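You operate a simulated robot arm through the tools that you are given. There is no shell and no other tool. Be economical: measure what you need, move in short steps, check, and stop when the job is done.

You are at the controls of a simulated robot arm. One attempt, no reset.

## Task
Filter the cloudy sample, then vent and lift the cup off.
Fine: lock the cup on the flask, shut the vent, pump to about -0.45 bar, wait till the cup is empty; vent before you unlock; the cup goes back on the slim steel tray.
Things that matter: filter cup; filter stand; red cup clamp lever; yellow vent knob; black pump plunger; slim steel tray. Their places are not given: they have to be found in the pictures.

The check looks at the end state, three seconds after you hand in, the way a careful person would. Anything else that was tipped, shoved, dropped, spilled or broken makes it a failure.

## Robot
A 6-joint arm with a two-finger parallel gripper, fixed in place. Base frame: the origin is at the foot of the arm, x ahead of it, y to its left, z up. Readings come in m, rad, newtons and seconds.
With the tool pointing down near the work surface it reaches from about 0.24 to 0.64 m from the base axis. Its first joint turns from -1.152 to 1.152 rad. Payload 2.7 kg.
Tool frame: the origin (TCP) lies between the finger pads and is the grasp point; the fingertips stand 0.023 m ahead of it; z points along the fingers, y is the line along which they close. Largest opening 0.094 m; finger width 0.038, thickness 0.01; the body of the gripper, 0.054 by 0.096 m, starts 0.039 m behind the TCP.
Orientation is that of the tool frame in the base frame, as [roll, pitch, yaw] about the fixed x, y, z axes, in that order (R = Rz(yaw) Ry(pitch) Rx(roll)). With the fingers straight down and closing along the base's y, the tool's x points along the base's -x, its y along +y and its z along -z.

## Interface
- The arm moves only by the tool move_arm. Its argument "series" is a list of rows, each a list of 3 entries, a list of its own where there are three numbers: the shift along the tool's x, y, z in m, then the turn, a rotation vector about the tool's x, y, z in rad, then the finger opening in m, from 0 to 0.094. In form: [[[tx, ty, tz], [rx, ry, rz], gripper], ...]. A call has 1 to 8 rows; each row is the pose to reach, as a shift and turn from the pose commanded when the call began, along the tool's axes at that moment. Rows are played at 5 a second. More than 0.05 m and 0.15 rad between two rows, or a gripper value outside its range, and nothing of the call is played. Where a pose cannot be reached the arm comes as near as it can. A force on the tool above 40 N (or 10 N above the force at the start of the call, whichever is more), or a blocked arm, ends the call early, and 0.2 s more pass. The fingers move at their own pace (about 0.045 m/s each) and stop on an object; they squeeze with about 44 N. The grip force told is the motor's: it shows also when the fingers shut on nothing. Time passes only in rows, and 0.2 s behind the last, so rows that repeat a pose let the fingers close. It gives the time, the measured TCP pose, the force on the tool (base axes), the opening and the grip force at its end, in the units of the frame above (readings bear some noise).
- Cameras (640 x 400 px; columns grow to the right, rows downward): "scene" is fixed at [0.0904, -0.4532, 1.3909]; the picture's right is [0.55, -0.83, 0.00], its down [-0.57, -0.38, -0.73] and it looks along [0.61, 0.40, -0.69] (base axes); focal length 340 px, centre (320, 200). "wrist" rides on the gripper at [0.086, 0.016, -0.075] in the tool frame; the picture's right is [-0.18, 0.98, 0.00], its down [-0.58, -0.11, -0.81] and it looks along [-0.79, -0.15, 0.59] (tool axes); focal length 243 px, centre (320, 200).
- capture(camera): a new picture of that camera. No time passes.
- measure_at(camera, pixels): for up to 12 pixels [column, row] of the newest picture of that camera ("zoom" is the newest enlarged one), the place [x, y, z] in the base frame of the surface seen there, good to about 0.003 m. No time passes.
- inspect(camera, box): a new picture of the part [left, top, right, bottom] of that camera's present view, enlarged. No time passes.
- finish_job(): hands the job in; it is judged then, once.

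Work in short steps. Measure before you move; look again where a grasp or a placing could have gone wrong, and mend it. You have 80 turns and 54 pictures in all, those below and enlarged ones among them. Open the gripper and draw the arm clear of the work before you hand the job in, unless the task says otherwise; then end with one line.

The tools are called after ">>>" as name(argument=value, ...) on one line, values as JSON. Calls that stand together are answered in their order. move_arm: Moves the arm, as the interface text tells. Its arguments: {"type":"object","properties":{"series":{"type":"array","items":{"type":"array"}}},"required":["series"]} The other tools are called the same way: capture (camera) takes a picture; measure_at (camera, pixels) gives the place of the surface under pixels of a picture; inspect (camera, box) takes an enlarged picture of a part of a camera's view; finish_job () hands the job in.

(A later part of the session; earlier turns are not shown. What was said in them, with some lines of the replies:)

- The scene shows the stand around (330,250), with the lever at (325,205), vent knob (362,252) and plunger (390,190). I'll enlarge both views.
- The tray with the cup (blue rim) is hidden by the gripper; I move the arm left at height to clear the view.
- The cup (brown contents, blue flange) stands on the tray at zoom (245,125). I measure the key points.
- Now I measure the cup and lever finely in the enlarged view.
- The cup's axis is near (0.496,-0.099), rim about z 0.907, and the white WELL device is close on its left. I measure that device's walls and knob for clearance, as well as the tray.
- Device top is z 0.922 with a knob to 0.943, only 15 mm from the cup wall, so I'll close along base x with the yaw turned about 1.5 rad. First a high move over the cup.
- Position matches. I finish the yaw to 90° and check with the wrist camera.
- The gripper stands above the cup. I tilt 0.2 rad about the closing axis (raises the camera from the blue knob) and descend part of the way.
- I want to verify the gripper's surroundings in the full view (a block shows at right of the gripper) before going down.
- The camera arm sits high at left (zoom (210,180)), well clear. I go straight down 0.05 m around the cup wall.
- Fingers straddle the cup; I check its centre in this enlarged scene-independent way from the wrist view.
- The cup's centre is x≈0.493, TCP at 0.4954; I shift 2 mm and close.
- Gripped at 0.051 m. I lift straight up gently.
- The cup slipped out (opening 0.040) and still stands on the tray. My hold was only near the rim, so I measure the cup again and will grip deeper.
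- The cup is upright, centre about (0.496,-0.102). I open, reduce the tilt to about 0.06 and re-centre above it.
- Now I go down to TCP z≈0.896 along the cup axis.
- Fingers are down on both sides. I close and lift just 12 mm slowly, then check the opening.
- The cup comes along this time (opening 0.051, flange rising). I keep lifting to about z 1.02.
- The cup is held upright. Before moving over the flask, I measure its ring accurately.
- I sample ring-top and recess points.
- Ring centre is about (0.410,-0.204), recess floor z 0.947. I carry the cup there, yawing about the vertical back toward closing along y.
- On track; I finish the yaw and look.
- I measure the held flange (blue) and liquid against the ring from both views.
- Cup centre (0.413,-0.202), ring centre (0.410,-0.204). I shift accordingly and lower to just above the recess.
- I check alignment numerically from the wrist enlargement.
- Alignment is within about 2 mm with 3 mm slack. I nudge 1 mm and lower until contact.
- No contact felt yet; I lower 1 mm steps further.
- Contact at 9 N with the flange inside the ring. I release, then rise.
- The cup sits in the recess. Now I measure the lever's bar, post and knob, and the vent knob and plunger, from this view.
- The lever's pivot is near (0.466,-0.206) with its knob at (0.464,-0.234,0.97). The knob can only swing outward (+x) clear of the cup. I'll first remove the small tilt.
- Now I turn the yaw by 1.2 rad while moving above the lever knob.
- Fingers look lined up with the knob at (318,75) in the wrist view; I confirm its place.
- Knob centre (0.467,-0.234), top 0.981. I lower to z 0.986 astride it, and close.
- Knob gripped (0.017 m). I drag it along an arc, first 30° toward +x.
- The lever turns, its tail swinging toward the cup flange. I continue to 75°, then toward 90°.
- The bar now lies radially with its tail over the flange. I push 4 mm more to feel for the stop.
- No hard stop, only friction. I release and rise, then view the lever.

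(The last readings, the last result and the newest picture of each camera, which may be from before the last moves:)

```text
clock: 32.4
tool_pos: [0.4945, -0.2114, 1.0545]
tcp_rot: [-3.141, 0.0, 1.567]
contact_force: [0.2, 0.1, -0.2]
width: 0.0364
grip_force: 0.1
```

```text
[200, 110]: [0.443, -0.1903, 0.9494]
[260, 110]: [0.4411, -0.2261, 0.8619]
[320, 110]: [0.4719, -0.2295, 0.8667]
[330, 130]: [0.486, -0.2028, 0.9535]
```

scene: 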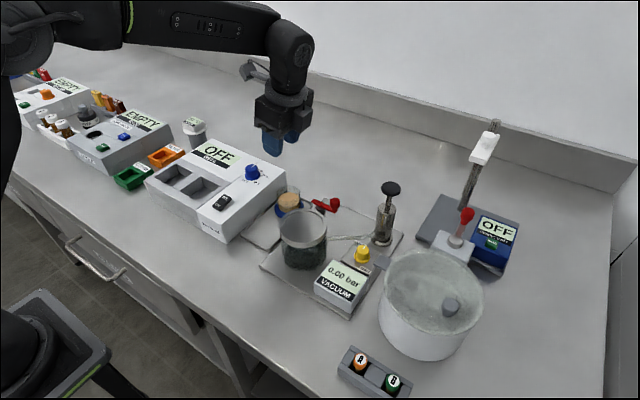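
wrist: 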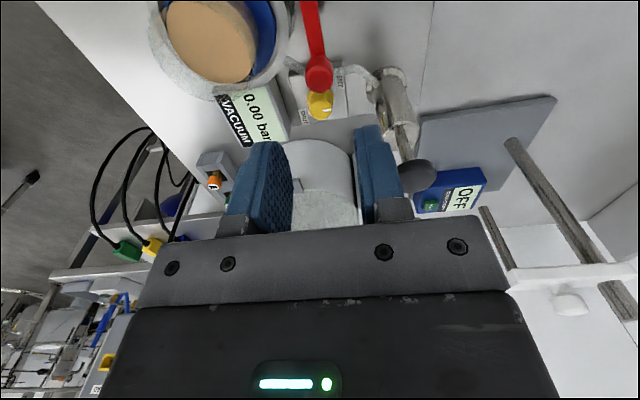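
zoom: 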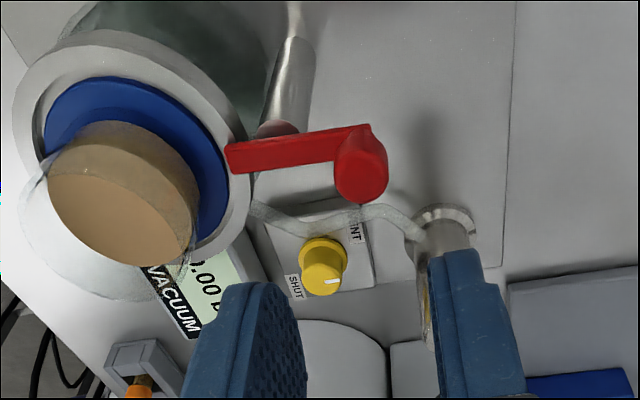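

The lever is over the flange. Next the vent knob: I look closely at its mark and labels.

>>> inspect(camera="wrist", box=[280, 90, 360, 150])

>>> measure_at(camera="zoom", pixels=[[320, 190], [320, 230], [265, 210], [370, 210], [340, 270], [310, 250], [200, 280], [410, 180], [320, 310], [330, 340]])

```text
6.67 times, centred on (320, 120) of wrist
```

zoom: 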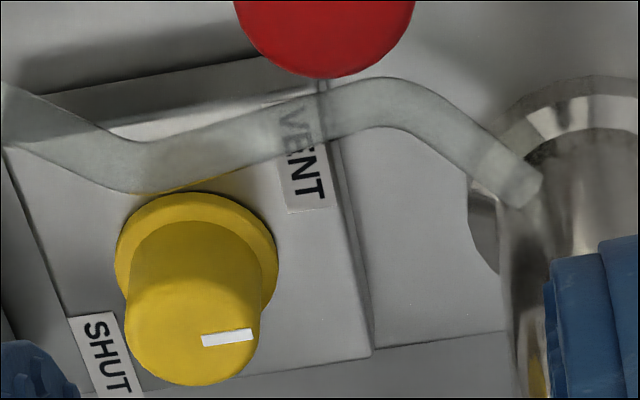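

```text
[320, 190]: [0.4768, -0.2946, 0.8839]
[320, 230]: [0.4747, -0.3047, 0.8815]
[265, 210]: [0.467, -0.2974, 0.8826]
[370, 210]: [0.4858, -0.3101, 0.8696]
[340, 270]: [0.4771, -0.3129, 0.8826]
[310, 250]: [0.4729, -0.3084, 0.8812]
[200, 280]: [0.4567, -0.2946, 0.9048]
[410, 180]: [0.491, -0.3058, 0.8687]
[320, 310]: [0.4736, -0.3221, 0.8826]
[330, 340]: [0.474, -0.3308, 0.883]
```

The mark points to +x (VENT side), SHUT is on the opposite side. Before gripping the vent knob I check clearances: display box, bath rim and plunger, from the last full scene picture.

>>> measure_at(camera="scene", pixels=[[335, 262], [371, 282], [352, 268], [367, 278], [384, 285], [400, 262], [430, 252], [452, 262], [390, 188], [397, 190], [383, 190], [389, 210]])

```text
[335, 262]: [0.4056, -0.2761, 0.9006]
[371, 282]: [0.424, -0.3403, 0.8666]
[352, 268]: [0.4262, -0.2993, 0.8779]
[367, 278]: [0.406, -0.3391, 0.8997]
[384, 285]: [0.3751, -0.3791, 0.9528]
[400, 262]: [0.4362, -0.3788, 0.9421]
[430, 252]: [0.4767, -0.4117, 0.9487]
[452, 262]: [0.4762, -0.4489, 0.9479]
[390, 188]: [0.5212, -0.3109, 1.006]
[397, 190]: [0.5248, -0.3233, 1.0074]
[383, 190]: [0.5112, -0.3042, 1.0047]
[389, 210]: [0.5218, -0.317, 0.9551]
```

Plunger axis (0.521,-0.312); display box top 0.90; bath rim 0.95. I'll grip the vent knob off-centre (gripper 10 mm toward the base), with yaw from -0.6 to +0.4 rad. Moving there high.

>>> move_arm(series=[[[0, 0, -0.02], [0, 0, -0.14], 0.04], [[-0.012, -0.006, -0.025], [0, 0, -0.28], 0.04], [[-0.026, -0.012, -0.025], [0, 0, -0.42], 0.04], [[-0.04, -0.02, -0.025], [0, 0, -0.56], 0.04], [[-0.055, -0.027, -0.025], [0, 0, -0.7], 0.04], [[-0.07, -0.034, -0.025], [0, 0, -0.84], 0.04], [[-0.085, -0.041, -0.025], [0, 0, -0.98], 0.04], [[-0.0997, -0.0478, -0.025], [0, 0, -1.12], 0.04]])

>>> move_arm(series=[[[0, 0, 0], [0, 0, -0.14], 0.04], [[0, 0, 0], [0, 0, -0.28], 0.04], [[0, 0, 0], [0, 0, -0.42], 0.04], [[0, 0, 0], [0, 0, -0.56], 0.04], [[0, 0, 0], [0, 0, -0.7], 0.04], [[0, 0, 0], [0, 0, -0.84], 0.04], [[0, 0, 0], [0, 0, -0.98], 0.04], [[0, 0, 0], [0, 0, -1.05], 0.04]])

>>> capture(camera="wrist")

```text
clock: 34.2
tool_pos: [0.4466, -0.3113, 1.0794]
tcp_rot: [-3.141, -0.001, 2.69]
contact_force: [0.1, 0.1, -0.2]
width: 0.0399
grip_force: 0.0
```

```text
clock: 36.0
tool_pos: [0.4457, -0.3102, 1.0798]
tcp_rot: [-3.141, 0.0, -2.546]
contact_force: [0.4, 0.0, -0.3]
width: 0.0399
grip_force: 0.0
```

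```text
15 pictures are left
```

wrist: 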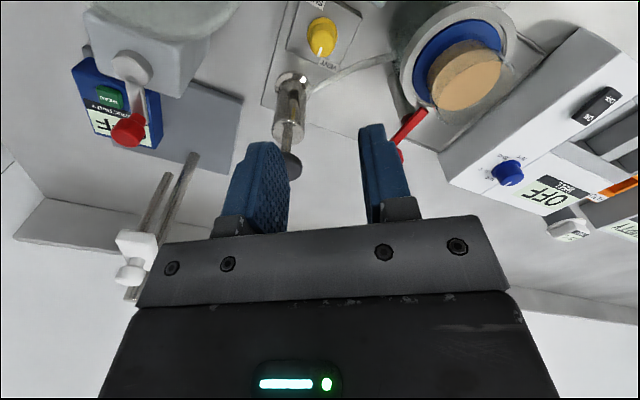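

Yaw is as planned. I measure the yellow knob's outline in this view.

>>> measure_at(camera="wrist", pixels=[[310, 38], [333, 38], [321, 47], [321, 28], [321, 38], [321, 55], [337, 30], [307, 28]])

```text
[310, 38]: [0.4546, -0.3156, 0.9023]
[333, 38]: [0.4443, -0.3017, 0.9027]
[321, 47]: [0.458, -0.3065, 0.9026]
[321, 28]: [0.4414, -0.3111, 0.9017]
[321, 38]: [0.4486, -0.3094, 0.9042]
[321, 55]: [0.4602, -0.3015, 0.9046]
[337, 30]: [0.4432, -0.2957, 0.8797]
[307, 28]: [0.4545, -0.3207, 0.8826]
```

The knob is centred laterally within 1 mm. I lower to z≈0.914 with an opening of 0.04.

>>> move_arm(series=[[[0, 0, 0.04], [0, 0, 0], 0.04], [[0, 0, 0.08], [0, 0, 0], 0.04], [[0, 0, 0.12], [0, 0, 0], 0.04], [[0, 0, 0.145], [0, 0, 0], 0.04], [[0, 0, 0.16], [0, 0, 0], 0.04], [[0, 0, 0.165], [0, 0, 0], 0.04]])

>>> capture(camera="scene")

```text
clock: 37.4
tool_pos: [0.4461, -0.3107, 0.9133]
tcp_rot: [-3.14, 0.002, -2.547]
contact_force: [0.0, -0.1, 0.1]
width: 0.0402
grip_force: 0.0
```

```text
14 pictures are left
```

scene: 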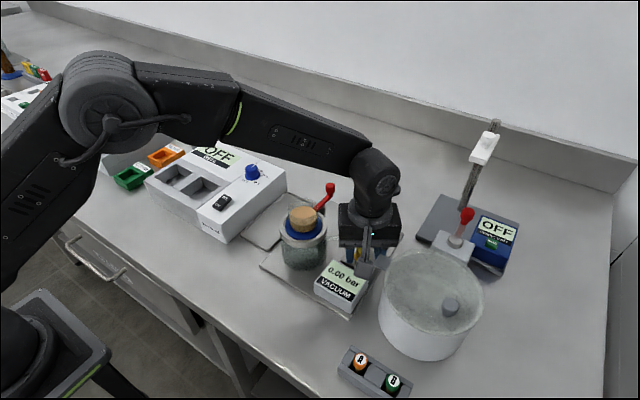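

Clear of everything. I close on the knob.

>>> move_arm(series=[[[0, 0, 0], [0, 0, 0], 0.025], [[0, 0, 0], [0, 0, 0], 0.005], [[0, 0, 0], [0, 0, 0], 0.005], [[0, 0, 0], [0, 0, 0], 0.005]])

>>> move_arm(series=[[[-0.0001, 0.0011, 0], [0, 0, 0.14], 0.005], [[-0.0003, 0.0022, 0], [0, 0, 0.28], 0.005], [[-0.0007, 0.0033, 0], [0, 0, 0.42], 0.005], [[-0.0012, 0.0042, 0], [0, 0, 0.56], 0.005], [[-0.0019, 0.0052, 0], [0, 0, 0.7], 0.005], [[-0.0027, 0.006, 0], [0, 0, 0.84], 0.005], [[-0.0035, 0.0066, 0], [0, 0, 0.98], 0.005]])

>>> inspect(camera="wrist", box=[220, 40, 420, 240])

```text
clock: 38.4
tool_pos: [0.4457, -0.3118, 0.914]
tcp_rot: [3.14, 0.001, -2.548]
contact_force: [-5.8, 7.8, 1.3]
width: 0.0228
grip_force: 44.7
```

```text
clock: 39.6
tool_pos: [0.4527, -0.3052, 0.9164]
tcp_rot: [-3.131, 0.017, 3.075]
contact_force: [13.2, -4.1, -7.9]
width: 0.0233
grip_force: 20.1
stopped in row 6: the force on the tool passed its limit (the readings are from after the stop); the commanded pose is now the measured one
```

```text
2.00 times, centred on (320, 140) of wrist
```

zoom: 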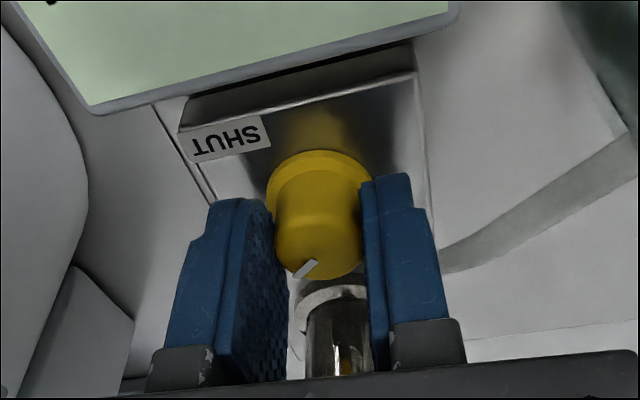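

The turn stopped at about 38° by force, with TCP pushed 8 mm in +x. I look at the scene for an obstacle.

>>> inspect(camera="scene", box=[270, 130, 450, 310])

```text
2.22 times, centred on (360, 220) of scene
```

zoom: 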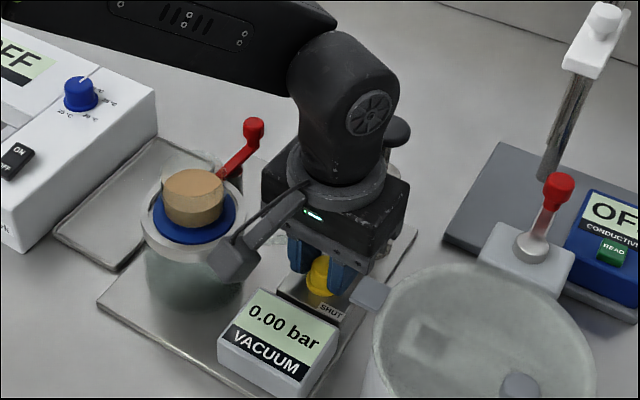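

Nothing visibly hit; the mark turned about 40° clockwise. From both grips the knob centre computes to (0.455,-0.3054). I release and read the state.

>>> move_arm(series=[[[0, 0, 0], [0, 0, 0], 0.03], [[0, 0, 0], [0, 0, 0], 0.04], [[0, 0, 0], [0, 0, 0], 0.04]])

```text
clock: 40.4
tool_pos: [0.4523, -0.3044, 0.9168]
tcp_rot: [-3.133, 0.018, 3.075]
contact_force: [21.8, -1.2, -5.9]
width: 0.0398
grip_force: 0.0
```

With fingers open 22 N in +x remains: the gripper body seems to press against the bath's grey tab at zoom (370,293). I measure it.

>>> measure_at(camera="zoom", pixels=[[370, 290], [358, 285], [365, 303], [382, 290], [372, 278], [397, 130], [235, 255], [222, 275]])

```text
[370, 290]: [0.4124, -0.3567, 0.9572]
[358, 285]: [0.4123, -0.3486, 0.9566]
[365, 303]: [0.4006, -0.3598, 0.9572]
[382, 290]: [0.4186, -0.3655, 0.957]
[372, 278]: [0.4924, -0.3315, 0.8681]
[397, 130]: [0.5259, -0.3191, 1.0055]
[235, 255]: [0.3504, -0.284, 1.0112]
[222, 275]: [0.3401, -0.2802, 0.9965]
```

The tab's top is z 0.957, exactly at the gripper body's underside; it did not move. I rise, straighten and swing back to start a second stroke held 6 mm higher.

>>> move_arm(series=[[[-0.002, 0, -0.012], [0, 0, 0], 0.04], [[0, 0, -0.035], [-0.0086, 0.018, 0], 0.04], [[0.0005, -0.001, -0.035], [-0.0086, 0.018, -0.13], 0.04], [[0.001, -0.002, -0.035], [-0.0086, 0.018, -0.26], 0.04], [[0.0015, -0.003, -0.035], [-0.0086, 0.018, -0.39], 0.04], [[0.002, -0.004, -0.035], [-0.0086, 0.018, -0.52], 0.04], [[0.002, -0.0046, -0.035], [-0.0086, 0.018, -0.66], 0.04]])

```text
clock: 42.0
tool_pos: [0.4489, -0.3085, 0.9508]
tcp_rot: [-3.14, -0.008, -2.551]
contact_force: [1.4, 0.8, -0.2]
width: 0.0401
grip_force: 0.1
```

Force is gone. Lower to z 0.921 and close on the knob.

>>> move_arm(series=[[[0, -0.0007, 0.015], [0, 0, 0], 0.04], [[0, -0.0007, 0.03], [0, 0, 0], 0.04], [[0, -0.0007, 0.03], [0, 0, 0], 0.025], [[0, -0.0007, 0.03], [0, 0, 0], 0.005], [[0, -0.0007, 0.03], [0, 0, 0], 0.005], [[0, -0.0007, 0.03], [0, 0, 0], 0.005]])

```text
clock: 43.4
tool_pos: [0.4493, -0.3078, 0.9206]
tcp_rot: [-3.139, -0.007, -2.553]
contact_force: [-0.4, 1.0, -1.9]
width: 0.0227
grip_force: 44.7
```

Gripped. Second clockwise stroke about the knob's centre.

>>> move_arm(series=[[[-0.0001, 0.0008, 0], [0, 0, 0.14], 0.005], [[-0.0002, 0.0017, 0], [0, 0, 0.28], 0.005], [[-0.0005, 0.0024, 0], [0, 0, 0.42], 0.005], [[-0.0009, 0.0032, 0], [0, 0, 0.56], 0.005], [[-0.0014, 0.0039, 0], [0, 0, 0.7], 0.005], [[-0.002, 0.0045, 0], [0, 0, 0.84], 0.005], [[-0.0025, 0.0049, 0], [0, 0, 0.95], 0.005]])

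```text
clock: 45.0
tool_pos: [0.4479, -0.303, 0.9203]
tcp_rot: [-3.136, -0.003, 2.78]
contact_force: [0.9, 15.8, -0.8]
width: 0.0228
grip_force: 45.8
```

Stroke completed. I release, rise, and look at the mark.

>>> move_arm(series=[[[0, 0, 0], [0, 0, 0], 0.03], [[0, 0, 0], [0, 0, 0], 0.04], [[0, 0, -0.03], [0, 0, 0], 0.04], [[0, 0, -0.07], [0, 0, 0], 0.04], [[0, 0, -0.11], [0, 0, 0], 0.04]])

>>> inspect(camera="wrist", box=[240, 0, 400, 120])

```text
clock: 46.2
tool_pos: [0.4501, -0.301, 1.0324]
tcp_rot: [-3.135, 0.0, 2.782]
contact_force: [0.4, 0.2, -0.6]
width: 0.0401
grip_force: 0.1
```

```text
3.33 times, centred on (320, 60) of wrist
```

zoom: 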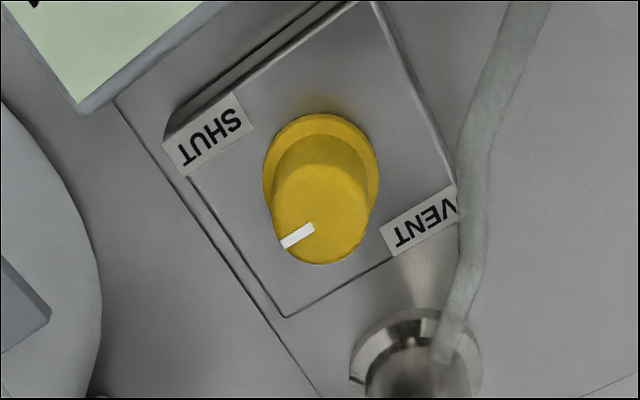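

The mark now points to the panel's left edge where SHUT is (90° from VENT). Next the pump: I close the fingers and move above the plunger head at (0.523,-0.313,1.006).

>>> move_arm(series=[[[0, 0, -0.025], [0, 0, 0], 0.02], [[-0.0363, 0.0073, -0.03], [0, 0, 0], 0.0], [[-0.0725, 0.0145, -0.03], [0, 0, 0], 0.0], [[-0.0725, 0.0145, -0.03], [0, 0, 0], 0.0]])

>>> move_arm(series=[[[0, 0, 0.015], [0, 0, 0], 0.0], [[0, 0, 0.028], [0, 0, 0], 0.0], [[0, 0, 0.036], [0, 0, 0], 0.0], [[0, 0, 0.044], [0, 0, 0], 0.0], [[0, 0, 0.052], [0, 0, 0], 0.0]])

>>> inspect(camera="scene", box=[270, 150, 450, 320])

```text
clock: 47.2
tool_pos: [0.5227, -0.3138, 1.0598]
tcp_rot: [-3.136, -0.005, 2.782]
contact_force: [0.5, 0.3, -0.1]
width: 0.0
grip_force: 42.3
```

```text
clock: 48.4
tool_pos: [0.5214, -0.3146, 1.0088]
tcp_rot: [-3.134, 0.0, 2.783]
contact_force: [1.8, 0.2, 2.5]
width: 0.0
grip_force: 42.3
```

```text
2.35 times, centred on (360, 235) of scene
```

zoom: 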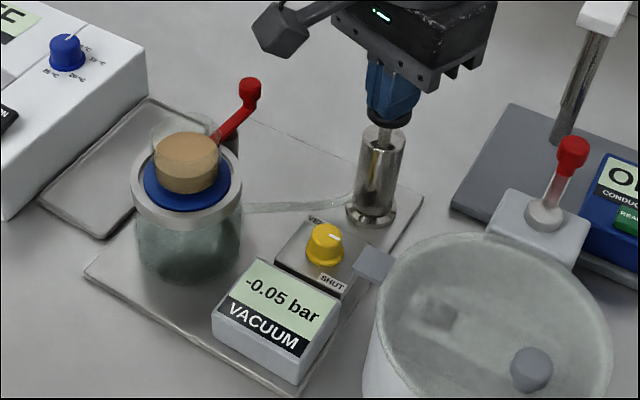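

The gauge reads -0.05 bar: the vent is shut and the pump works. I press deeper to find the stroke end, then come up.

>>> move_arm(series=[[[0, 0, 0.008], [0, 0, 0], 0.0], [[0, 0, 0.015], [0, 0, 0], 0.0], [[0, 0, 0.02], [0, 0, 0], 0.0]])

>>> move_arm(series=[[[0, 0, -0.02], [0, 0, 0], 0.0], [[0, 0, -0.045], [0, 0, 0], 0.0], [[0, 0, -0.045], [0, 0, 0], 0.0]])

>>> inspect(camera="scene", box=[300, 160, 440, 310])

```text
clock: 49.2
tool_pos: [0.5213, -0.3144, 0.9932]
tcp_rot: [-3.131, 0.005, 2.781]
contact_force: [-5.5, 7.0, 23.7]
width: 0.0001
grip_force: 42.2
```

```text
clock: 50.0
tool_pos: [0.5221, -0.317, 1.0333]
tcp_rot: [-3.135, -0.004, 2.78]
contact_force: [0.5, -0.6, -0.6]
width: 0.0
grip_force: 42.6
```

```text
2.67 times, centred on (370, 235) of scene
```

zoom: 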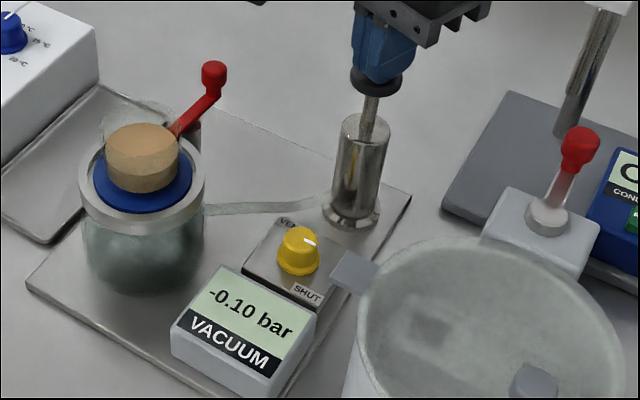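

A full stroke gives about -0.10 bar. I do two more full strokes and read the gauge.

>>> move_arm(series=[[[0, 0.002, 0.02], [0, 0, 0], 0.0], [[0, 0.002, 0.039], [0, 0, 0], 0.0], [[0, 0.002, 0.02], [0, 0, 0], 0.0], [[0, 0.002, 0], [0, 0, 0], 0.0], [[0, 0.002, 0.02], [0, 0, 0], 0.0], [[0, 0.002, 0.039], [0, 0, 0], 0.0], [[0, 0.002, 0.02], [0, 0, 0], 0.0], [[0, 0.002, 0], [0, 0, 0], 0.0]])

>>> inspect(camera="scene", box=[280, 180, 420, 310])

```text
clock: 51.8
tool_pos: [0.5219, -0.3132, 1.0327]
tcp_rot: [-3.134, -0.005, 2.78]
contact_force: [0.8, 0.2, 0.2]
width: 0.0
grip_force: 42.5
```

```text
3.08 times, centred on (350, 245) of scene
```

zoom: 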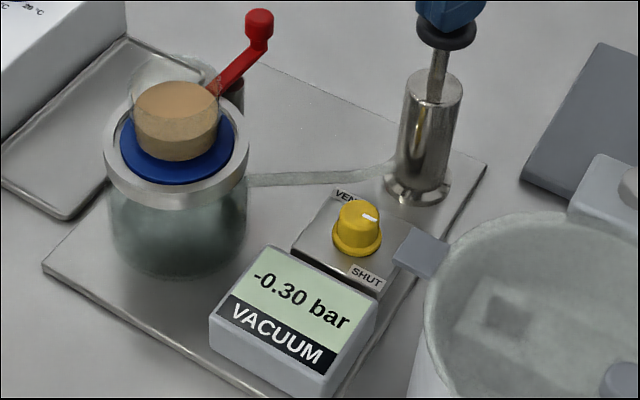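

Reading -0.30 bar, 0.10 per full stroke. One full and one half stroke should give -0.45.

>>> move_arm(series=[[[0, 0, 0.02], [0, 0, 0], 0.0], [[0, 0, 0.039], [0, 0, 0], 0.0], [[0, 0, 0.02], [0, 0, 0], 0.0], [[0, 0, 0], [0, 0, 0], 0.0], [[0, 0, 0.012], [0, 0, 0], 0.0], [[0, 0, 0.024], [0, 0, 0], 0.0], [[0, 0, 0.01], [0, 0, 0], 0.0], [[0, 0, -0.01], [0, 0, 0], 0.0]])

>>> inspect(camera="scene", box=[280, 180, 420, 310])

```text
clock: 53.6
tool_pos: [0.5219, -0.313, 1.0433]
tcp_rot: [-3.135, -0.004, 2.78]
contact_force: [-0.9, 0.3, 0.2]
width: 0.0
grip_force: 42.5
```

```text
3.08 times, centred on (350, 245) of scene
```

zoom: 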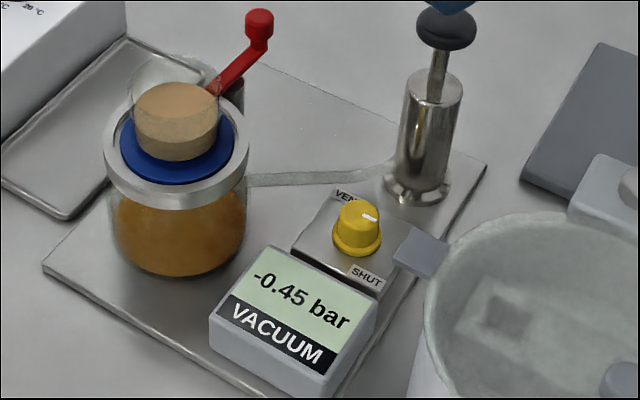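

Exactly -0.45 bar and filtrate is collecting. I move back above the vent knob with open fingers while waiting.

>>> move_arm(series=[[[0, 0, -0.015], [0, 0, 0], 0.0], [[0.0357, -0.0082, -0.015], [0, 0, 0], 0.02], [[0.0713, -0.0164, -0.015], [0, 0, 0], 0.04], [[0.0713, -0.0164, 0], [0, 0, 0], 0.04], [[0.0713, -0.0164, 0.04], [0, 0, 0], 0.04], [[0.0713, -0.0164, 0.06], [0, 0, 0], 0.04], [[0.0713, -0.0164, 0.06], [0, 0, 0], 0.04], [[0.0713, -0.0164, 0.06], [0, 0, 0], 0.04]])

>>> move_arm(series=[[[0, 0, 0], [0, 0, 0], 0.04], [[0, 0, 0], [0, 0, 0], 0.04], [[0, 0, 0], [0, 0, 0], 0.04], [[0, 0, 0], [0, 0, 0], 0.04], [[0, 0, 0], [0, 0, 0], 0.04], [[0, 0, 0], [0, 0, 0], 0.04], [[0, 0, 0], [0, 0, 0], 0.04], [[0, 0, 0], [0, 0, 0], 0.04]])

>>> move_arm(series=[[[0, 0, 0], [0, 0, 0], 0.04], [[0, 0, 0], [0, 0, 0], 0.04], [[0, 0, 0], [0, 0, 0], 0.04], [[0, 0, 0], [0, 0, 0], 0.04], [[0, 0, 0], [0, 0, 0], 0.04], [[0, 0, 0], [0, 0, 0], 0.04], [[0, 0, 0], [0, 0, 0], 0.04], [[0, 0, 0], [0, 0, 0], 0.04]])

>>> move_arm(series=[[[0, 0, 0], [0, 0, 0], 0.04], [[0, 0, 0], [0, 0, 0], 0.04], [[0, 0, 0], [0, 0, 0], 0.04], [[0, 0, 0], [0, 0, 0], 0.04], [[0, 0, 0], [0, 0, 0], 0.04], [[0, 0, 0], [0, 0, 0], 0.04], [[0, 0, 0], [0, 0, 0], 0.04], [[0, 0, 0], [0, 0, 0], 0.04]])

>>> inspect(camera="scene", box=[260, 170, 400, 310])

```text
clock: 55.4
tool_pos: [0.4503, -0.3047, 0.9839]
tcp_rot: [-3.134, -0.002, 2.78]
contact_force: [-0.3, 0.8, 0.0]
width: 0.0399
grip_force: 0.0
```

```text
clock: 57.2
tool_pos: [0.4496, -0.3038, 0.9837]
tcp_rot: [-3.136, -0.001, 2.782]
contact_force: [0.2, 0.9, 0.0]
width: 0.0399
grip_force: 0.0
```

```text
clock: 59.0
tool_pos: [0.4487, -0.3032, 0.9831]
tcp_rot: [-3.134, -0.004, 2.782]
contact_force: [0.4, 0.2, -0.1]
width: 0.0402
grip_force: 0.1
```

```text
clock: 60.8
tool_pos: [0.4498, -0.3051, 0.9838]
tcp_rot: [-3.136, -0.002, 2.781]
contact_force: [0.1, -0.1, 1.0]
width: 0.0401
grip_force: 0.1
```

```text
2.86 times, centred on (330, 240) of scene
```

zoom: 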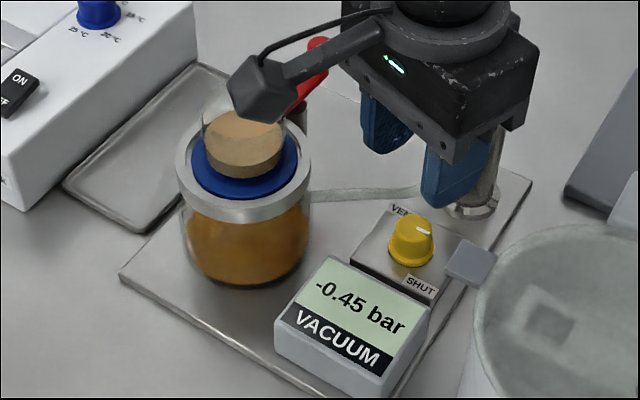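

Some sample still stands in the cup. I measure its level (free).

>>> measure_at(camera="zoom", pixels=[[235, 140], [225, 150], [250, 145], [240, 165], [240, 180]])

```text
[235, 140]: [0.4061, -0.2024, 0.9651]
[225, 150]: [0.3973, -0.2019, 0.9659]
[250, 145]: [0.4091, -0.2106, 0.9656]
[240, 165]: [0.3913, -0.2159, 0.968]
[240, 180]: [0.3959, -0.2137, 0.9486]
```

Level fell from about 0.973 to 0.9655 in 7 s; I wait another 16 s or so.

>>> move_arm(series=[[[0, 0, 0], [0, 0, 0], 0.04], [[0, 0, 0], [0, 0, 0], 0.04], [[0, 0, 0], [0, 0, 0], 0.04], [[0, 0, 0], [0, 0, 0], 0.04], [[0, 0, 0], [0, 0, 0], 0.04], [[0, 0, 0], [0, 0, 0], 0.04], [[0, 0, 0], [0, 0, 0], 0.04], [[0, 0, 0], [0, 0, 0], 0.04]])

>>> move_arm(series=[[[0, 0, 0], [0, 0, 0], 0.04], [[0, 0, 0], [0, 0, 0], 0.04], [[0, 0, 0], [0, 0, 0], 0.04], [[0, 0, 0], [0, 0, 0], 0.04], [[0, 0, 0], [0, 0, 0], 0.04], [[0, 0, 0], [0, 0, 0], 0.04], [[0, 0, 0], [0, 0, 0], 0.04], [[0, 0, 0], [0, 0, 0], 0.04]])

>>> move_arm(series=[[[0, 0, 0], [0, 0, 0], 0.04], [[0, 0, 0], [0, 0, 0], 0.04], [[0, 0, 0], [0, 0, 0], 0.04], [[0, 0, 0], [0, 0, 0], 0.04], [[0, 0, 0], [0, 0, 0], 0.04], [[0, 0, 0], [0, 0, 0], 0.04], [[0, 0, 0], [0, 0, 0], 0.04], [[0, 0, 0], [0, 0, 0], 0.04]])

>>> move_arm(series=[[[0, 0, 0], [0, 0, 0], 0.04], [[0, 0, 0], [0, 0, 0], 0.04], [[0, 0, 0], [0, 0, 0], 0.04], [[0, 0, 0], [0, 0, 0], 0.04], [[0, 0, 0], [0, 0, 0], 0.04], [[0, 0, 0], [0, 0, 0], 0.04], [[0, 0, 0], [0, 0, 0], 0.04], [[0, 0, 0], [0, 0, 0], 0.04]])

>>> move_arm(series=[[[0, 0, 0], [0, 0, 0], 0.04], [[0, 0, 0], [0, 0, 0], 0.04], [[0, 0, 0], [0, 0, 0], 0.04], [[0, 0, 0], [0, 0, 0], 0.04], [[0, 0, 0], [0, 0, 0], 0.04], [[0, 0, 0], [0, 0, 0], 0.04], [[0, 0, 0], [0, 0, 0], 0.04], [[0, 0, 0], [0, 0, 0], 0.04]])

>>> move_arm(series=[[[0, 0, 0], [0, 0, 0], 0.04], [[0, 0, 0], [0, 0, 0], 0.04], [[0, 0, 0], [0, 0, 0], 0.04], [[0, 0, 0], [0, 0, 0], 0.04], [[0, 0, 0], [0, 0, 0], 0.04], [[0, 0, 0], [0, 0, 0], 0.04], [[0, 0, 0], [0, 0, 0], 0.04], [[0, 0, 0], [0, 0, 0], 0.04]])

>>> move_arm(series=[[[0, 0, 0], [0, 0, 0], 0.04], [[0, 0, 0], [0, 0, 0], 0.04], [[0, 0, 0], [0, 0, 0], 0.04], [[0, 0, 0], [0, 0, 0], 0.04], [[0, 0, 0], [0, 0, 0], 0.04], [[0, 0, 0], [0, 0, 0], 0.04], [[0, 0, 0], [0, 0, 0], 0.04], [[0, 0, 0], [0, 0, 0], 0.04]])

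>>> move_arm(series=[[[0, 0, 0], [0, 0, 0], 0.04], [[0, 0, 0], [0, 0, 0], 0.04], [[0, 0, 0], [0, 0, 0], 0.04], [[0, 0, 0], [0, 0, 0], 0.04], [[0, 0, 0], [0, 0, 0], 0.04], [[0, 0, 0], [0, 0, 0], 0.04], [[0, 0, 0], [0, 0, 0], 0.04], [[0, 0, 0], [0, 0, 0], 0.04]])

>>> move_arm(series=[[[0, 0, 0], [0, 0, 0], 0.04], [[0, 0, 0], [0, 0, 0], 0.04], [[0, 0, 0], [0, 0, 0], 0.04], [[0, 0, 0], [0, 0, 0], 0.04], [[0, 0, 0], [0, 0, 0], 0.04], [[0, 0, 0], [0, 0, 0], 0.04], [[0, 0, 0], [0, 0, 0], 0.04], [[0, 0, 0], [0, 0, 0], 0.04]])

>>> move_arm(series=[[[0, 0, 0], [0, 0, 0], 0.04], [[0, 0, 0], [0, 0, 0], 0.04], [[0, 0, 0], [0, 0, 0], 0.04], [[0, 0, 0], [0, 0, 0], 0.04], [[0, 0, 0], [0, 0, 0], 0.04], [[0, 0, 0], [0, 0, 0], 0.04], [[0, 0, 0], [0, 0, 0], 0.04], [[0, 0, 0], [0, 0, 0], 0.04]])

>>> inspect(camera="scene", box=[260, 170, 400, 310])

>>> measure_at(camera="zoom", pixels=[[235, 140], [235, 150], [245, 155], [225, 165]])

```text
clock: 62.6
tool_pos: [0.4498, -0.3048, 0.9832]
tcp_rot: [-3.135, -0.002, 2.78]
contact_force: [-0.7, 0.1, 0.0]
width: 0.0401
grip_force: 0.0
```

```text
clock: 64.4
tool_pos: [0.4496, -0.3053, 0.9844]
tcp_rot: [-3.133, -0.002, 2.779]
contact_force: [-0.1, 1.2, -0.2]
width: 0.04
grip_force: 0.0
```

```text
clock: 66.2
tool_pos: [0.4501, -0.3045, 0.9822]
tcp_rot: [-3.135, -0.003, 2.782]
contact_force: [-0.4, 0.1, 0.1]
width: 0.04
grip_force: 0.2
```

```text
clock: 68.0
tool_pos: [0.4491, -0.3044, 0.9837]
tcp_rot: [-3.133, 0.0, 2.779]
contact_force: [0.8, 0.5, 0.4]
width: 0.0401
grip_force: 0.0
```

```text
clock: 69.8
tool_pos: [0.4498, -0.305, 0.9842]
tcp_rot: [-3.135, -0.001, 2.782]
contact_force: [0.1, 0.6, 0.4]
width: 0.0401
grip_force: 0.1
```

```text
clock: 71.6
tool_pos: [0.4492, -0.3047, 0.9842]
tcp_rot: [-3.133, -0.001, 2.779]
contact_force: [0.5, -0.4, -0.1]
width: 0.0399
grip_force: 0.1
```

```text
clock: 73.4
tool_pos: [0.4503, -0.3039, 0.9841]
tcp_rot: [-3.134, -0.003, 2.78]
contact_force: [0.0, 0.0, -1.0]
width: 0.04
grip_force: 0.0
```

```text
clock: 75.2
tool_pos: [0.4499, -0.3049, 0.9846]
tcp_rot: [-3.135, -0.003, 2.781]
contact_force: [-0.9, -0.2, 0.4]
width: 0.04
grip_force: 0.0
```

```text
clock: 77.0
tool_pos: [0.4489, -0.304, 0.9842]
tcp_rot: [-3.135, -0.002, 2.78]
contact_force: [-0.2, -0.1, 0.5]
width: 0.0401
grip_force: 0.0
```

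```text
clock: 78.8
tool_pos: [0.4491, -0.304, 0.9829]
tcp_rot: [-3.134, -0.002, 2.781]
contact_force: [-0.2, -0.3, 0.2]
width: 0.0401
grip_force: 0.0
```

```text
2.86 times, centred on (330, 240) of scene
```

zoom: 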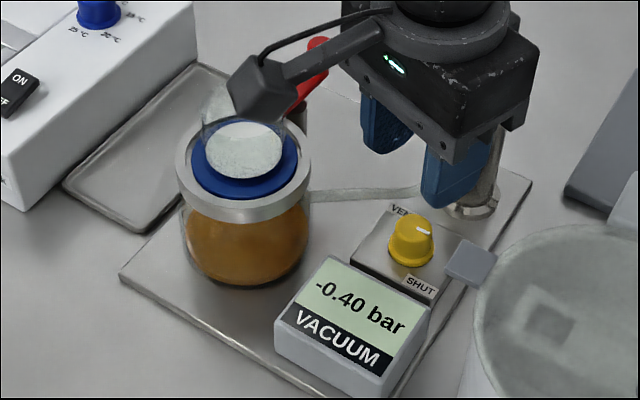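

```text
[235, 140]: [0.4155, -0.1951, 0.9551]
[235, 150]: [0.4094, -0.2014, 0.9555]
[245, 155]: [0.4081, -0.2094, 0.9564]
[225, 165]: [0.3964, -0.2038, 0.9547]
```

The cup is empty (white membrane visible) and the gauge reads -0.40. I lower onto the vent knob and grip.

>>> move_arm(series=[[[0, 0.001, 0.03], [0, 0, 0], 0.04], [[0, 0.001, 0.055], [0, 0, 0], 0.04], [[0, 0.001, 0.063], [0, 0, 0], 0.04], [[0, 0.001, 0.063], [0, 0, 0], 0.025], [[0, 0.001, 0.063], [0, 0, 0], 0.005], [[0, 0.001, 0.063], [0, 0, 0], 0.005], [[0, 0.001, 0.063], [0, 0, 0], 0.005]])

>>> move_arm(series=[[[-0.0001, -0.0007, 0], [0, 0, -0.14], 0.005], [[-0.0002, -0.0015, 0], [0, 0, -0.28], 0.005], [[-0.0005, -0.0022, 0], [0, 0, -0.42], 0.005], [[-0.0008, -0.0028, 0], [0, 0, -0.56], 0.005], [[-0.0012, -0.0034, 0], [0, 0, -0.7], 0.005], [[-0.0018, -0.0039, 0], [0, 0, -0.84], 0.005], [[-0.0022, -0.0043, 0], [0, 0, -0.95], 0.005]])

```text
clock: 80.4
tool_pos: [0.4485, -0.3044, 0.92]
tcp_rot: [-3.136, -0.001, 2.782]
contact_force: [0.6, 3.5, -1.9]
width: 0.0229
grip_force: 44.9
```

```text
clock: 82.0
tool_pos: [0.4491, -0.3074, 0.92]
tcp_rot: [-3.14, -0.006, -2.55]
contact_force: [3.7, 4.0, -15.6]
width: 0.0227
grip_force: 44.8
```

Turned back 55°. I regrip for the remaining ~40°: release, rise, swing back 0.75 rad.

>>> move_arm(series=[[[0, 0, 0], [0, 0, 0], 0.03], [[0, 0, 0], [0, 0, 0], 0.04], [[0, 0, -0.03], [0, 0, 0], 0.04], [[0, 0.0008, -0.03], [0, 0, 0.15], 0.04], [[-0.0002, 0.0016, -0.03], [0, 0, 0.3], 0.04], [[-0.0005, 0.0024, -0.03], [0, 0, 0.45], 0.04], [[-0.001, 0.0031, -0.03], [0, 0, 0.6], 0.04], [[-0.0015, 0.0037, -0.03], [0, 0, 0.75], 0.04]])

>>> move_arm(series=[[[0, 0, 0.015], [0, 0, 0], 0.04], [[0, 0, 0.029], [0, 0, 0], 0.04], [[0, 0, 0.029], [0, 0, 0], 0.025], [[0, 0, 0.029], [0, 0, 0], 0.005], [[0, 0, 0.029], [0, 0, 0], 0.005], [[0, 0, 0.029], [0, 0, 0], 0.005]])

>>> move_arm(series=[[[0, -0.0007, 0], [0, 0, -0.14], 0.005], [[-0.0002, -0.0015, 0], [0, 0, -0.28], 0.005], [[-0.0005, -0.0022, 0], [0, 0, -0.42], 0.005], [[-0.0008, -0.0028, 0], [0, 0, -0.56], 0.005], [[-0.0012, -0.0034, 0], [0, 0, -0.68], 0.005]])

```text
clock: 83.8
tool_pos: [0.4486, -0.3039, 0.9507]
tcp_rot: [-3.137, -0.004, 2.976]
contact_force: [0.1, -0.9, 0.8]
width: 0.04
grip_force: 0.1
```

```text
clock: 85.2
tool_pos: [0.4484, -0.3043, 0.9211]
tcp_rot: [-3.135, -0.004, 2.982]
contact_force: [-0.2, 7.6, 0.5]
width: 0.0228
grip_force: 44.8
```

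```text
clock: 86.4
tool_pos: [0.4502, -0.3068, 0.921]
tcp_rot: [-3.14, -0.005, -2.619]
contact_force: [-2.2, 14.1, 3.8]
width: 0.0228
grip_force: 44.7
```

Now I release, rise and read the gauge and knob.

>>> move_arm(series=[[[0, 0, 0], [0, 0, 0], 0.03], [[0, 0, 0], [0, 0, 0], 0.04], [[0, 0, -0.04], [0, 0, 0], 0.04], [[0, 0, -0.085], [0, 0, 0], 0.04], [[0, 0, -0.13], [0, 0, 0], 0.04], [[0, 0, -0.15], [0, 0, 0], 0.04]])

>>> inspect(camera="scene", box=[260, 170, 400, 310])

>>> measure_at(camera="zoom", pixels=[[308, 45], [320, 55], [298, 55], [312, 38], [285, 100], [300, 80]])

```text
clock: 87.8
tool_pos: [0.4492, -0.3093, 1.0712]
tcp_rot: [-3.141, -0.008, -2.621]
contact_force: [-0.7, -0.3, -0.5]
width: 0.04
grip_force: 0.0
```

```text
2.86 times, centred on (330, 240) of scene
```

zoom: 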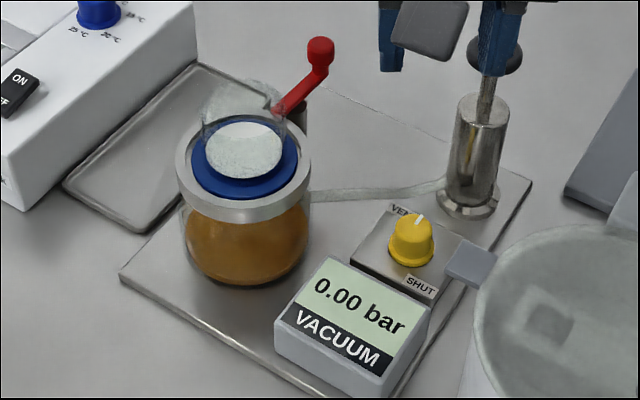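

```text
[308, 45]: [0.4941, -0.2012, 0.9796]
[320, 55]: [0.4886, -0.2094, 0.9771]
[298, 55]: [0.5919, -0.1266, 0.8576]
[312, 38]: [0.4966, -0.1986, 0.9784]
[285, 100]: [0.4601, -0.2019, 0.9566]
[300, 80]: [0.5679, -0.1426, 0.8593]
```

Vented: 0.00 bar, mark back at VENT. Now I go to the lever knob at about (0.495,-0.202) with closing along x.

>>> move_arm(series=[[[0, 0, 0], [0, 0, 0.14], 0.036], [[-0.0126, 0.0088, 0], [0, 0, 0.28], 0.036], [[-0.0252, 0.0176, 0], [0, 0, 0.42], 0.036], [[-0.0378, 0.0264, 0], [0, 0, 0.56], 0.036], [[-0.0505, 0.0352, 0], [0, 0, 0.7], 0.036], [[-0.0631, 0.044, 0], [0, 0, 0.84], 0.036], [[-0.0758, 0.0528, 0], [0, 0, 0.98], 0.036], [[-0.0884, 0.0616, 0], [0, 0, 1.12], 0.036]])

>>> move_arm(series=[[[0, 0, 0], [0, 0, 0.14], 0.036], [[0, 0, 0], [0, 0, 0.28], 0.036], [[0, 0, 0], [0, 0, 0.42], 0.036], [[0, 0, 0], [0, 0, 0.56], 0.036], [[0, 0, 0], [0, 0, 0.7], 0.036], [[0, 0, 0], [0, 0, 0.84], 0.036], [[0, 0, 0], [0, 0, 0.975], 0.036], [[0, 0, 0], [0, 0, 0.975], 0.036]])

```text
clock: 89.6
tool_pos: [0.4973, -0.2108, 1.0714]
tcp_rot: [-3.135, 0.001, 2.539]
contact_force: [0.4, 0.7, -0.2]
width: 0.0359
grip_force: 0.1
```

```text
clock: 91.4
tool_pos: [0.497, -0.2097, 1.0721]
tcp_rot: [-3.137, 0.004, 1.565]
contact_force: [0.1, 0.8, 0.3]
width: 0.0361
grip_force: 0.1
```

In place; I lower 0.086 m onto the lever knob and close.

>>> move_arm(series=[[[-0.002, -0.0015, 0.03], [0, 0, 0], 0.036], [[-0.002, -0.0015, 0.06], [0, 0, 0], 0.036], [[-0.002, -0.0015, 0.08], [0, 0, 0], 0.036], [[-0.002, -0.0015, 0.0855], [0, 0, 0], 0.036], [[-0.002, -0.0015, 0.0855], [0, 0, 0], 0.02], [[-0.002, -0.0015, 0.0855], [0, 0, 0], 0.005], [[-0.002, -0.0015, 0.0855], [0, 0, 0], 0.005], [[-0.002, -0.0015, 0.0855], [0, 0, 0], 0.005]])

```text
clock: 93.2
tool_pos: [0.4968, -0.2126, 0.9848]
tcp_rot: [-3.141, 0.007, 1.566]
contact_force: [18.9, -3.3, -7.2]
width: 0.0173
grip_force: 45.3
```

Gripped. I drag the lever back along the arc to its open position.

>>> move_arm(series=[[[-0.0045, 0.0015, 0], [0, 0, 0], 0.005], [[-0.009, 0.001, 0], [0, 0, 0], 0.005], [[-0.0163, -0.0014, 0], [0, 0, 0], 0.005], [[-0.0226, -0.0055, 0], [0, 0, 0], 0.005], [[-0.0278, -0.0111, 0], [0, 0, 0], 0.005], [[-0.0313, -0.0178, 0], [0, 0, 0], 0.005], [[-0.0327, -0.0245, 0], [0, 0, 0], 0.005], [[-0.033, -0.0287, 0], [0, 0, 0], 0.005]])

```text
clock: 95.0
tool_pos: [0.4656, -0.246, 0.9881]
tcp_rot: [-3.138, 0.007, 1.568]
contact_force: [12.2, -4.5, 2.0]
width: 0.0169
grip_force: 44.7
```

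The lever is back at its starting place. I release, rise, and turn back to closing along y above the cup.

>>> move_arm(series=[[[0, 0, 0], [0, 0, 0], 0.025], [[0, 0, 0], [0, 0, 0], 0.036], [[0, 0, -0.035], [0, 0, 0], 0.036], [[0, 0, -0.075], [0, 0, 0], 0.036], [[0, 0, -0.11], [0, 0, 0], 0.05], [[0, 0, -0.11], [0, 0, -0.14], 0.076], [[0, 0, -0.11], [0, 0, -0.28], 0.076]])

>>> move_arm(series=[[[0.007, -0.004, 0], [0, 0, -0.14], 0.076], [[0.014, -0.008, 0], [0, 0, -0.28], 0.076], [[0.022, -0.011, 0], [0, 0, -0.42], 0.076], [[0.03, -0.018, 0], [0, 0, -0.56], 0.076], [[0.037, -0.025, 0], [0, 0, -0.7], 0.076], [[0.044, -0.032, 0], [0, 0, -0.84], 0.076], [[0.0506, -0.038, 0], [0, 0, -0.98], 0.076], [[0.0536, -0.0438, 0], [0, 0, -1.12], 0.076]])

```text
clock: 96.6
tool_pos: [0.4655, -0.2436, 1.0969]
tcp_rot: [-3.137, 0.003, 1.848]
contact_force: [-0.8, 0.3, 0.1]
width: 0.0759
grip_force: 0.0
```

```text
clock: 98.4
tool_pos: [0.4089, -0.2039, 1.0964]
tcp_rot: [-3.136, -0.001, 2.968]
contact_force: [0.7, 0.1, -0.5]
width: 0.0761
grip_force: 0.0
```

Now the last bit of yaw, and a wrist view to confirm lever and cup.

>>> move_arm(series=[[[0, 0, 0], [0, 0, -0.1], 0.076], [[0, 0, 0], [0, 0, -0.172], 0.076], [[0, 0, 0], [0, 0, -0.172], 0.076]])

>>> inspect(camera="wrist", box=[220, 0, 420, 200])

```text
clock: 99.2
tool_pos: [0.4101, -0.2044, 1.0955]
tcp_rot: [-3.135, -0.005, 3.141]
contact_force: [-0.4, -0.4, 0.0]
width: 0.076
grip_force: 0.0
```

```text
2.00 times, centred on (320, 100) of wrist
```

zoom: 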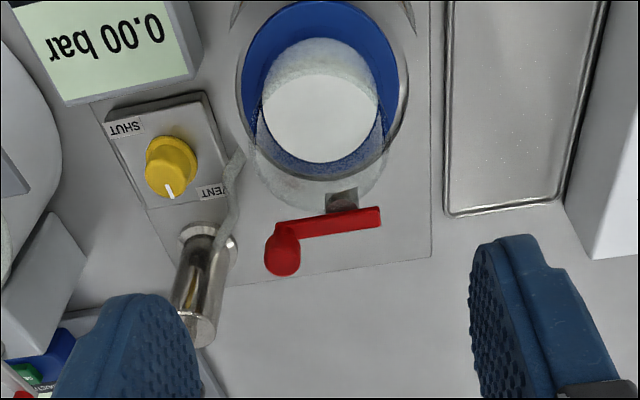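

Lever open, vent at VENT, cup empty. I measure the cup centre and the tray corners.

>>> measure_at(camera="zoom", pixels=[[266, 115], [375, 112], [320, 80], [320, 158], [245, 65], [392, 65], [318, 6], [455, 208], [550, 198], [505, 150], [500, 100]])

```text
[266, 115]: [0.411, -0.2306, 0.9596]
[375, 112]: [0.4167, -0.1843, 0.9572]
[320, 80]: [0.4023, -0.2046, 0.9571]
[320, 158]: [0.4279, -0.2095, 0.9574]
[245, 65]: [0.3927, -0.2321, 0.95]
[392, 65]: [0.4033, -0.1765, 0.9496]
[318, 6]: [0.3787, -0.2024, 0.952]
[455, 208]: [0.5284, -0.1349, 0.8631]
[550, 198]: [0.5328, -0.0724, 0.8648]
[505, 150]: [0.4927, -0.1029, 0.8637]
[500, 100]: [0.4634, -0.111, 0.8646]
```

Cup centre ≈ (0.411,-0.206). I descend to z 0.979 and close.

>>> move_arm(series=[[[0, -0.0015, 0.035], [0, 0, 0], 0.076], [[0, -0.0015, 0.075], [0, 0, 0], 0.076], [[0, -0.0015, 0.105], [0, 0, 0], 0.076], [[0, -0.0015, 0.1165], [0, 0, 0], 0.076], [[0, -0.0015, 0.1165], [0, 0, 0], 0.055], [[0, -0.0015, 0.1165], [0, 0, 0], 0.03], [[0, -0.0015, 0.1165], [0, 0, 0], 0.01], [[0, -0.0015, 0.1165], [0, 0, 0], 0.01]])

>>> move_arm(series=[[[0, 0, 0], [0, 0, 0], 0.01], [[0, 0, 0], [0, 0, 0], 0.01], [[0, 0, -0.006], [0, 0, 0], 0.01], [[0, 0, -0.014], [0, 0, 0], 0.01], [[0, 0, -0.024], [0, 0, 0], 0.01], [[0, 0, -0.036], [0, 0, 0], 0.01], [[0, 0, -0.05], [0, 0, 0], 0.01], [[0, 0, -0.066], [0, 0, 0], 0.01]])

```text
clock: 101.0
tool_pos: [0.4082, -0.2058, 0.9804]
tcp_rot: [-3.139, -0.004, 3.14]
contact_force: [1.4, 14.5, -1.6]
width: 0.0511
grip_force: 43.5
```

```text
clock: 102.8
tool_pos: [0.4094, -0.2058, 1.0455]
tcp_rot: [-3.137, -0.004, 3.14]
contact_force: [-0.1, 0.0, 0.4]
width: 0.0508
grip_force: 44.1
```

The cup is held and lifted. I carry it toward the tray, yawing back.

>>> move_arm(series=[[[0, 0, -0.012], [0, 0, 0.06], 0.01], [[-0.01, 0.012, -0.015], [0, 0, 0.2], 0.01], [[-0.022, 0.027, -0.015], [0, 0, 0.34], 0.01], [[-0.035, 0.043, -0.015], [0, 0, 0.48], 0.01], [[-0.048, 0.059, -0.015], [0, 0, 0.62], 0.01], [[-0.061, 0.075, -0.015], [0, 0, 0.76], 0.01], [[-0.074, 0.091, -0.015], [0, 0, 0.9], 0.01], [[-0.0855, 0.105, -0.015], [0, 0, 1.04], 0.01]])

>>> move_arm(series=[[[0, 0, 0], [0, 0, 0.14], 0.01], [[0, 0, 0], [0, 0, 0.28], 0.01], [[0, 0, 0], [0, 0, 0.42], 0.01], [[0, 0, 0], [0, 0, 0.527], 0.01], [[0, 0, 0], [0, 0, 0.527], 0.01]])

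>>> inspect(camera="wrist", box=[160, 0, 480, 220])

```text
clock: 104.6
tool_pos: [0.4939, -0.1025, 1.0583]
tcp_rot: [-3.137, 0.002, 2.096]
contact_force: [0.1, 0.4, 0.1]
width: 0.0509
grip_force: 43.5
```

```text
clock: 105.8
tool_pos: [0.4954, -0.1027, 1.06]
tcp_rot: [-3.137, 0.006, 1.569]
contact_force: [0.4, -0.4, -0.7]
width: 0.0508
grip_force: 44.5
```

```text
1.82 times, centred on (320, 110) of wrist
```

zoom: 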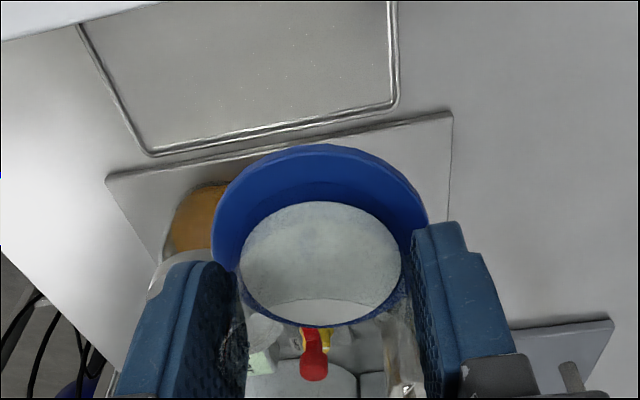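

The cup is held well. I measure tray edges and flange.

>>> measure_at(camera="zoom", pixels=[[385, 95], [160, 143], [385, 10], [95, 40], [270, 120], [320, 150], [220, 220], [422, 205], [300, 60], [300, 10], [390, 105]])

```text
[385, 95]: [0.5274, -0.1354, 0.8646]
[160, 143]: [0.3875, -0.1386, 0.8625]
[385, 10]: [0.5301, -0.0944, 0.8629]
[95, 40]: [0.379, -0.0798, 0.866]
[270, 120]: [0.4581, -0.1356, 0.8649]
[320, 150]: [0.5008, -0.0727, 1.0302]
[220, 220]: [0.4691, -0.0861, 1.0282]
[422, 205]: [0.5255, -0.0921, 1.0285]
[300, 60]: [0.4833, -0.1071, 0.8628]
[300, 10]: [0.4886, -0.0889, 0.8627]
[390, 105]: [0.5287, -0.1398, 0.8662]
```

Cup centre is y≈-0.105; I shift +3.5 mm to keep off the tray rim, and descend to just above the tray.

>>> move_arm(series=[[[0.0035, -0.002, 0.02], [0, 0, 0], 0.01], [[0.0035, -0.002, 0.05], [0, 0, 0], 0.01], [[0.0035, -0.002, 0.08], [0, 0, 0], 0.01], [[0.0035, -0.002, 0.11], [0, 0, 0], 0.01], [[0.0035, -0.002, 0.135], [0, 0, 0], 0.01], [[0.0035, -0.002, 0.15], [0, 0, 0], 0.01], [[0.0035, -0.002, 0.156], [0, 0, 0], 0.01], [[0.0035, -0.002, 0.156], [0, 0, 0], 0.01]])

>>> move_arm(series=[[[0, 0, 0.0015], [0, 0, 0], 0.01], [[0, 0, 0.003], [0, 0, 0], 0.01], [[0, 0, 0.0045], [0, 0, 0], 0.01], [[0, 0, 0.0045], [0, 0, 0], 0.01]])

```text
clock: 107.6
tool_pos: [0.4919, -0.0982, 0.9038]
tcp_rot: [-3.139, 0.007, 1.571]
contact_force: [0.8, 0.6, -1.2]
width: 0.0509
grip_force: 44.4
```

```text
clock: 108.6
tool_pos: [0.4919, -0.0986, 0.8986]
tcp_rot: [-3.136, 0.006, 1.572]
contact_force: [0.0, 0.4, -1.6]
width: 0.0509
grip_force: 44.2
```

No contact yet; lower in 1 mm steps until it is felt.

>>> move_arm(series=[[[0, 0, 0.001], [0, 0, 0], 0.01], [[0, 0, 0.001], [0, 0, 0], 0.01]])

>>> move_arm(series=[[[0, 0, 0.001], [0, 0, 0], 0.01], [[0, 0, 0.001], [0, 0, 0], 0.01]])

```text
clock: 109.2
tool_pos: [0.4919, -0.0979, 0.8991]
tcp_rot: [-3.137, 0.006, 1.573]
contact_force: [-0.2, -2.1, -1.0]
width: 0.0509
grip_force: 43.7
```

```text
clock: 109.8
tool_pos: [0.4926, -0.0996, 0.8978]
tcp_rot: [-3.138, 0.006, 1.571]
contact_force: [-1.2, -0.8, 4.4]
width: 0.0507
grip_force: 43.9
```

Light contact (4 N). I release and rise straight up.

>>> move_arm(series=[[[0, 0, 0], [0, 0, 0], 0.06], [[0, 0, 0], [0, 0, 0], 0.074], [[0, 0, 0], [0, 0, 0], 0.074], [[0, 0, -0.03], [0, 0, 0], 0.074], [[0, 0, -0.075], [0, 0, 0], 0.074], [[0, 0, -0.12], [0, 0, 0], 0.074], [[0, 0, -0.165], [0, 0, 0], 0.074], [[0, 0, -0.2], [0, 0, 0], 0.074]])

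>>> move_arm(series=[[[0, -0.04, -0.01], [0, 0, 0], 0.074], [[0, -0.08, -0.02], [0, 0, 0], 0.074], [[0, -0.12, -0.03], [0, 0, 0], 0.074]])

>>> inspect(camera="scene", box=[230, 150, 430, 310])

```text
clock: 111.6
tool_pos: [0.4943, -0.0987, 1.0978]
tcp_rot: [-3.138, 0.005, 1.571]
contact_force: [-0.8, 0.6, -0.9]
width: 0.0742
grip_force: 0.0
```

```text
clock: 112.4
tool_pos: [0.3739, -0.0968, 1.1274]
tcp_rot: [-3.139, 0.007, 1.572]
contact_force: [0.7, -0.4, -0.2]
width: 0.074
grip_force: 0.0
```

```text
2.50 times, centred on (330, 230) of scene
```

zoom: 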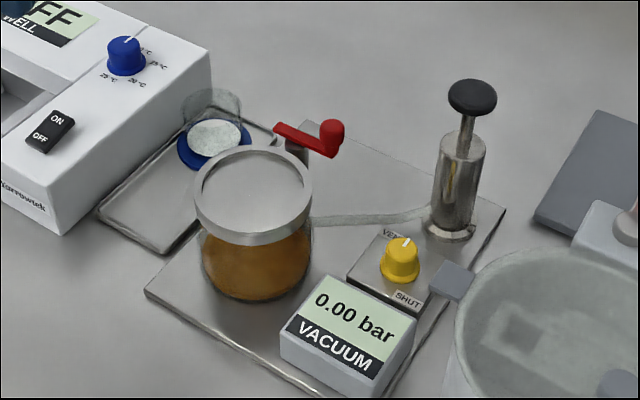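

The enlarged view shows the cup upright and empty on the tray at (213,140), the lever open, the vent at VENT, 0.00 bar and the filtrate in the flask. The arm is clear and the gripper open, so I hand in.

>>> finish_job()

```text
The job is handed in.
```

The sample is filtered at -0.45 bar, the flask is vented to 0.00 bar and unlocked, and the empty cup stands on the slim steel tray; on the way the cup slipped once from the gripper and stayed upright, and the gripper pressed once on the bath's grey tab without visibly moving it.
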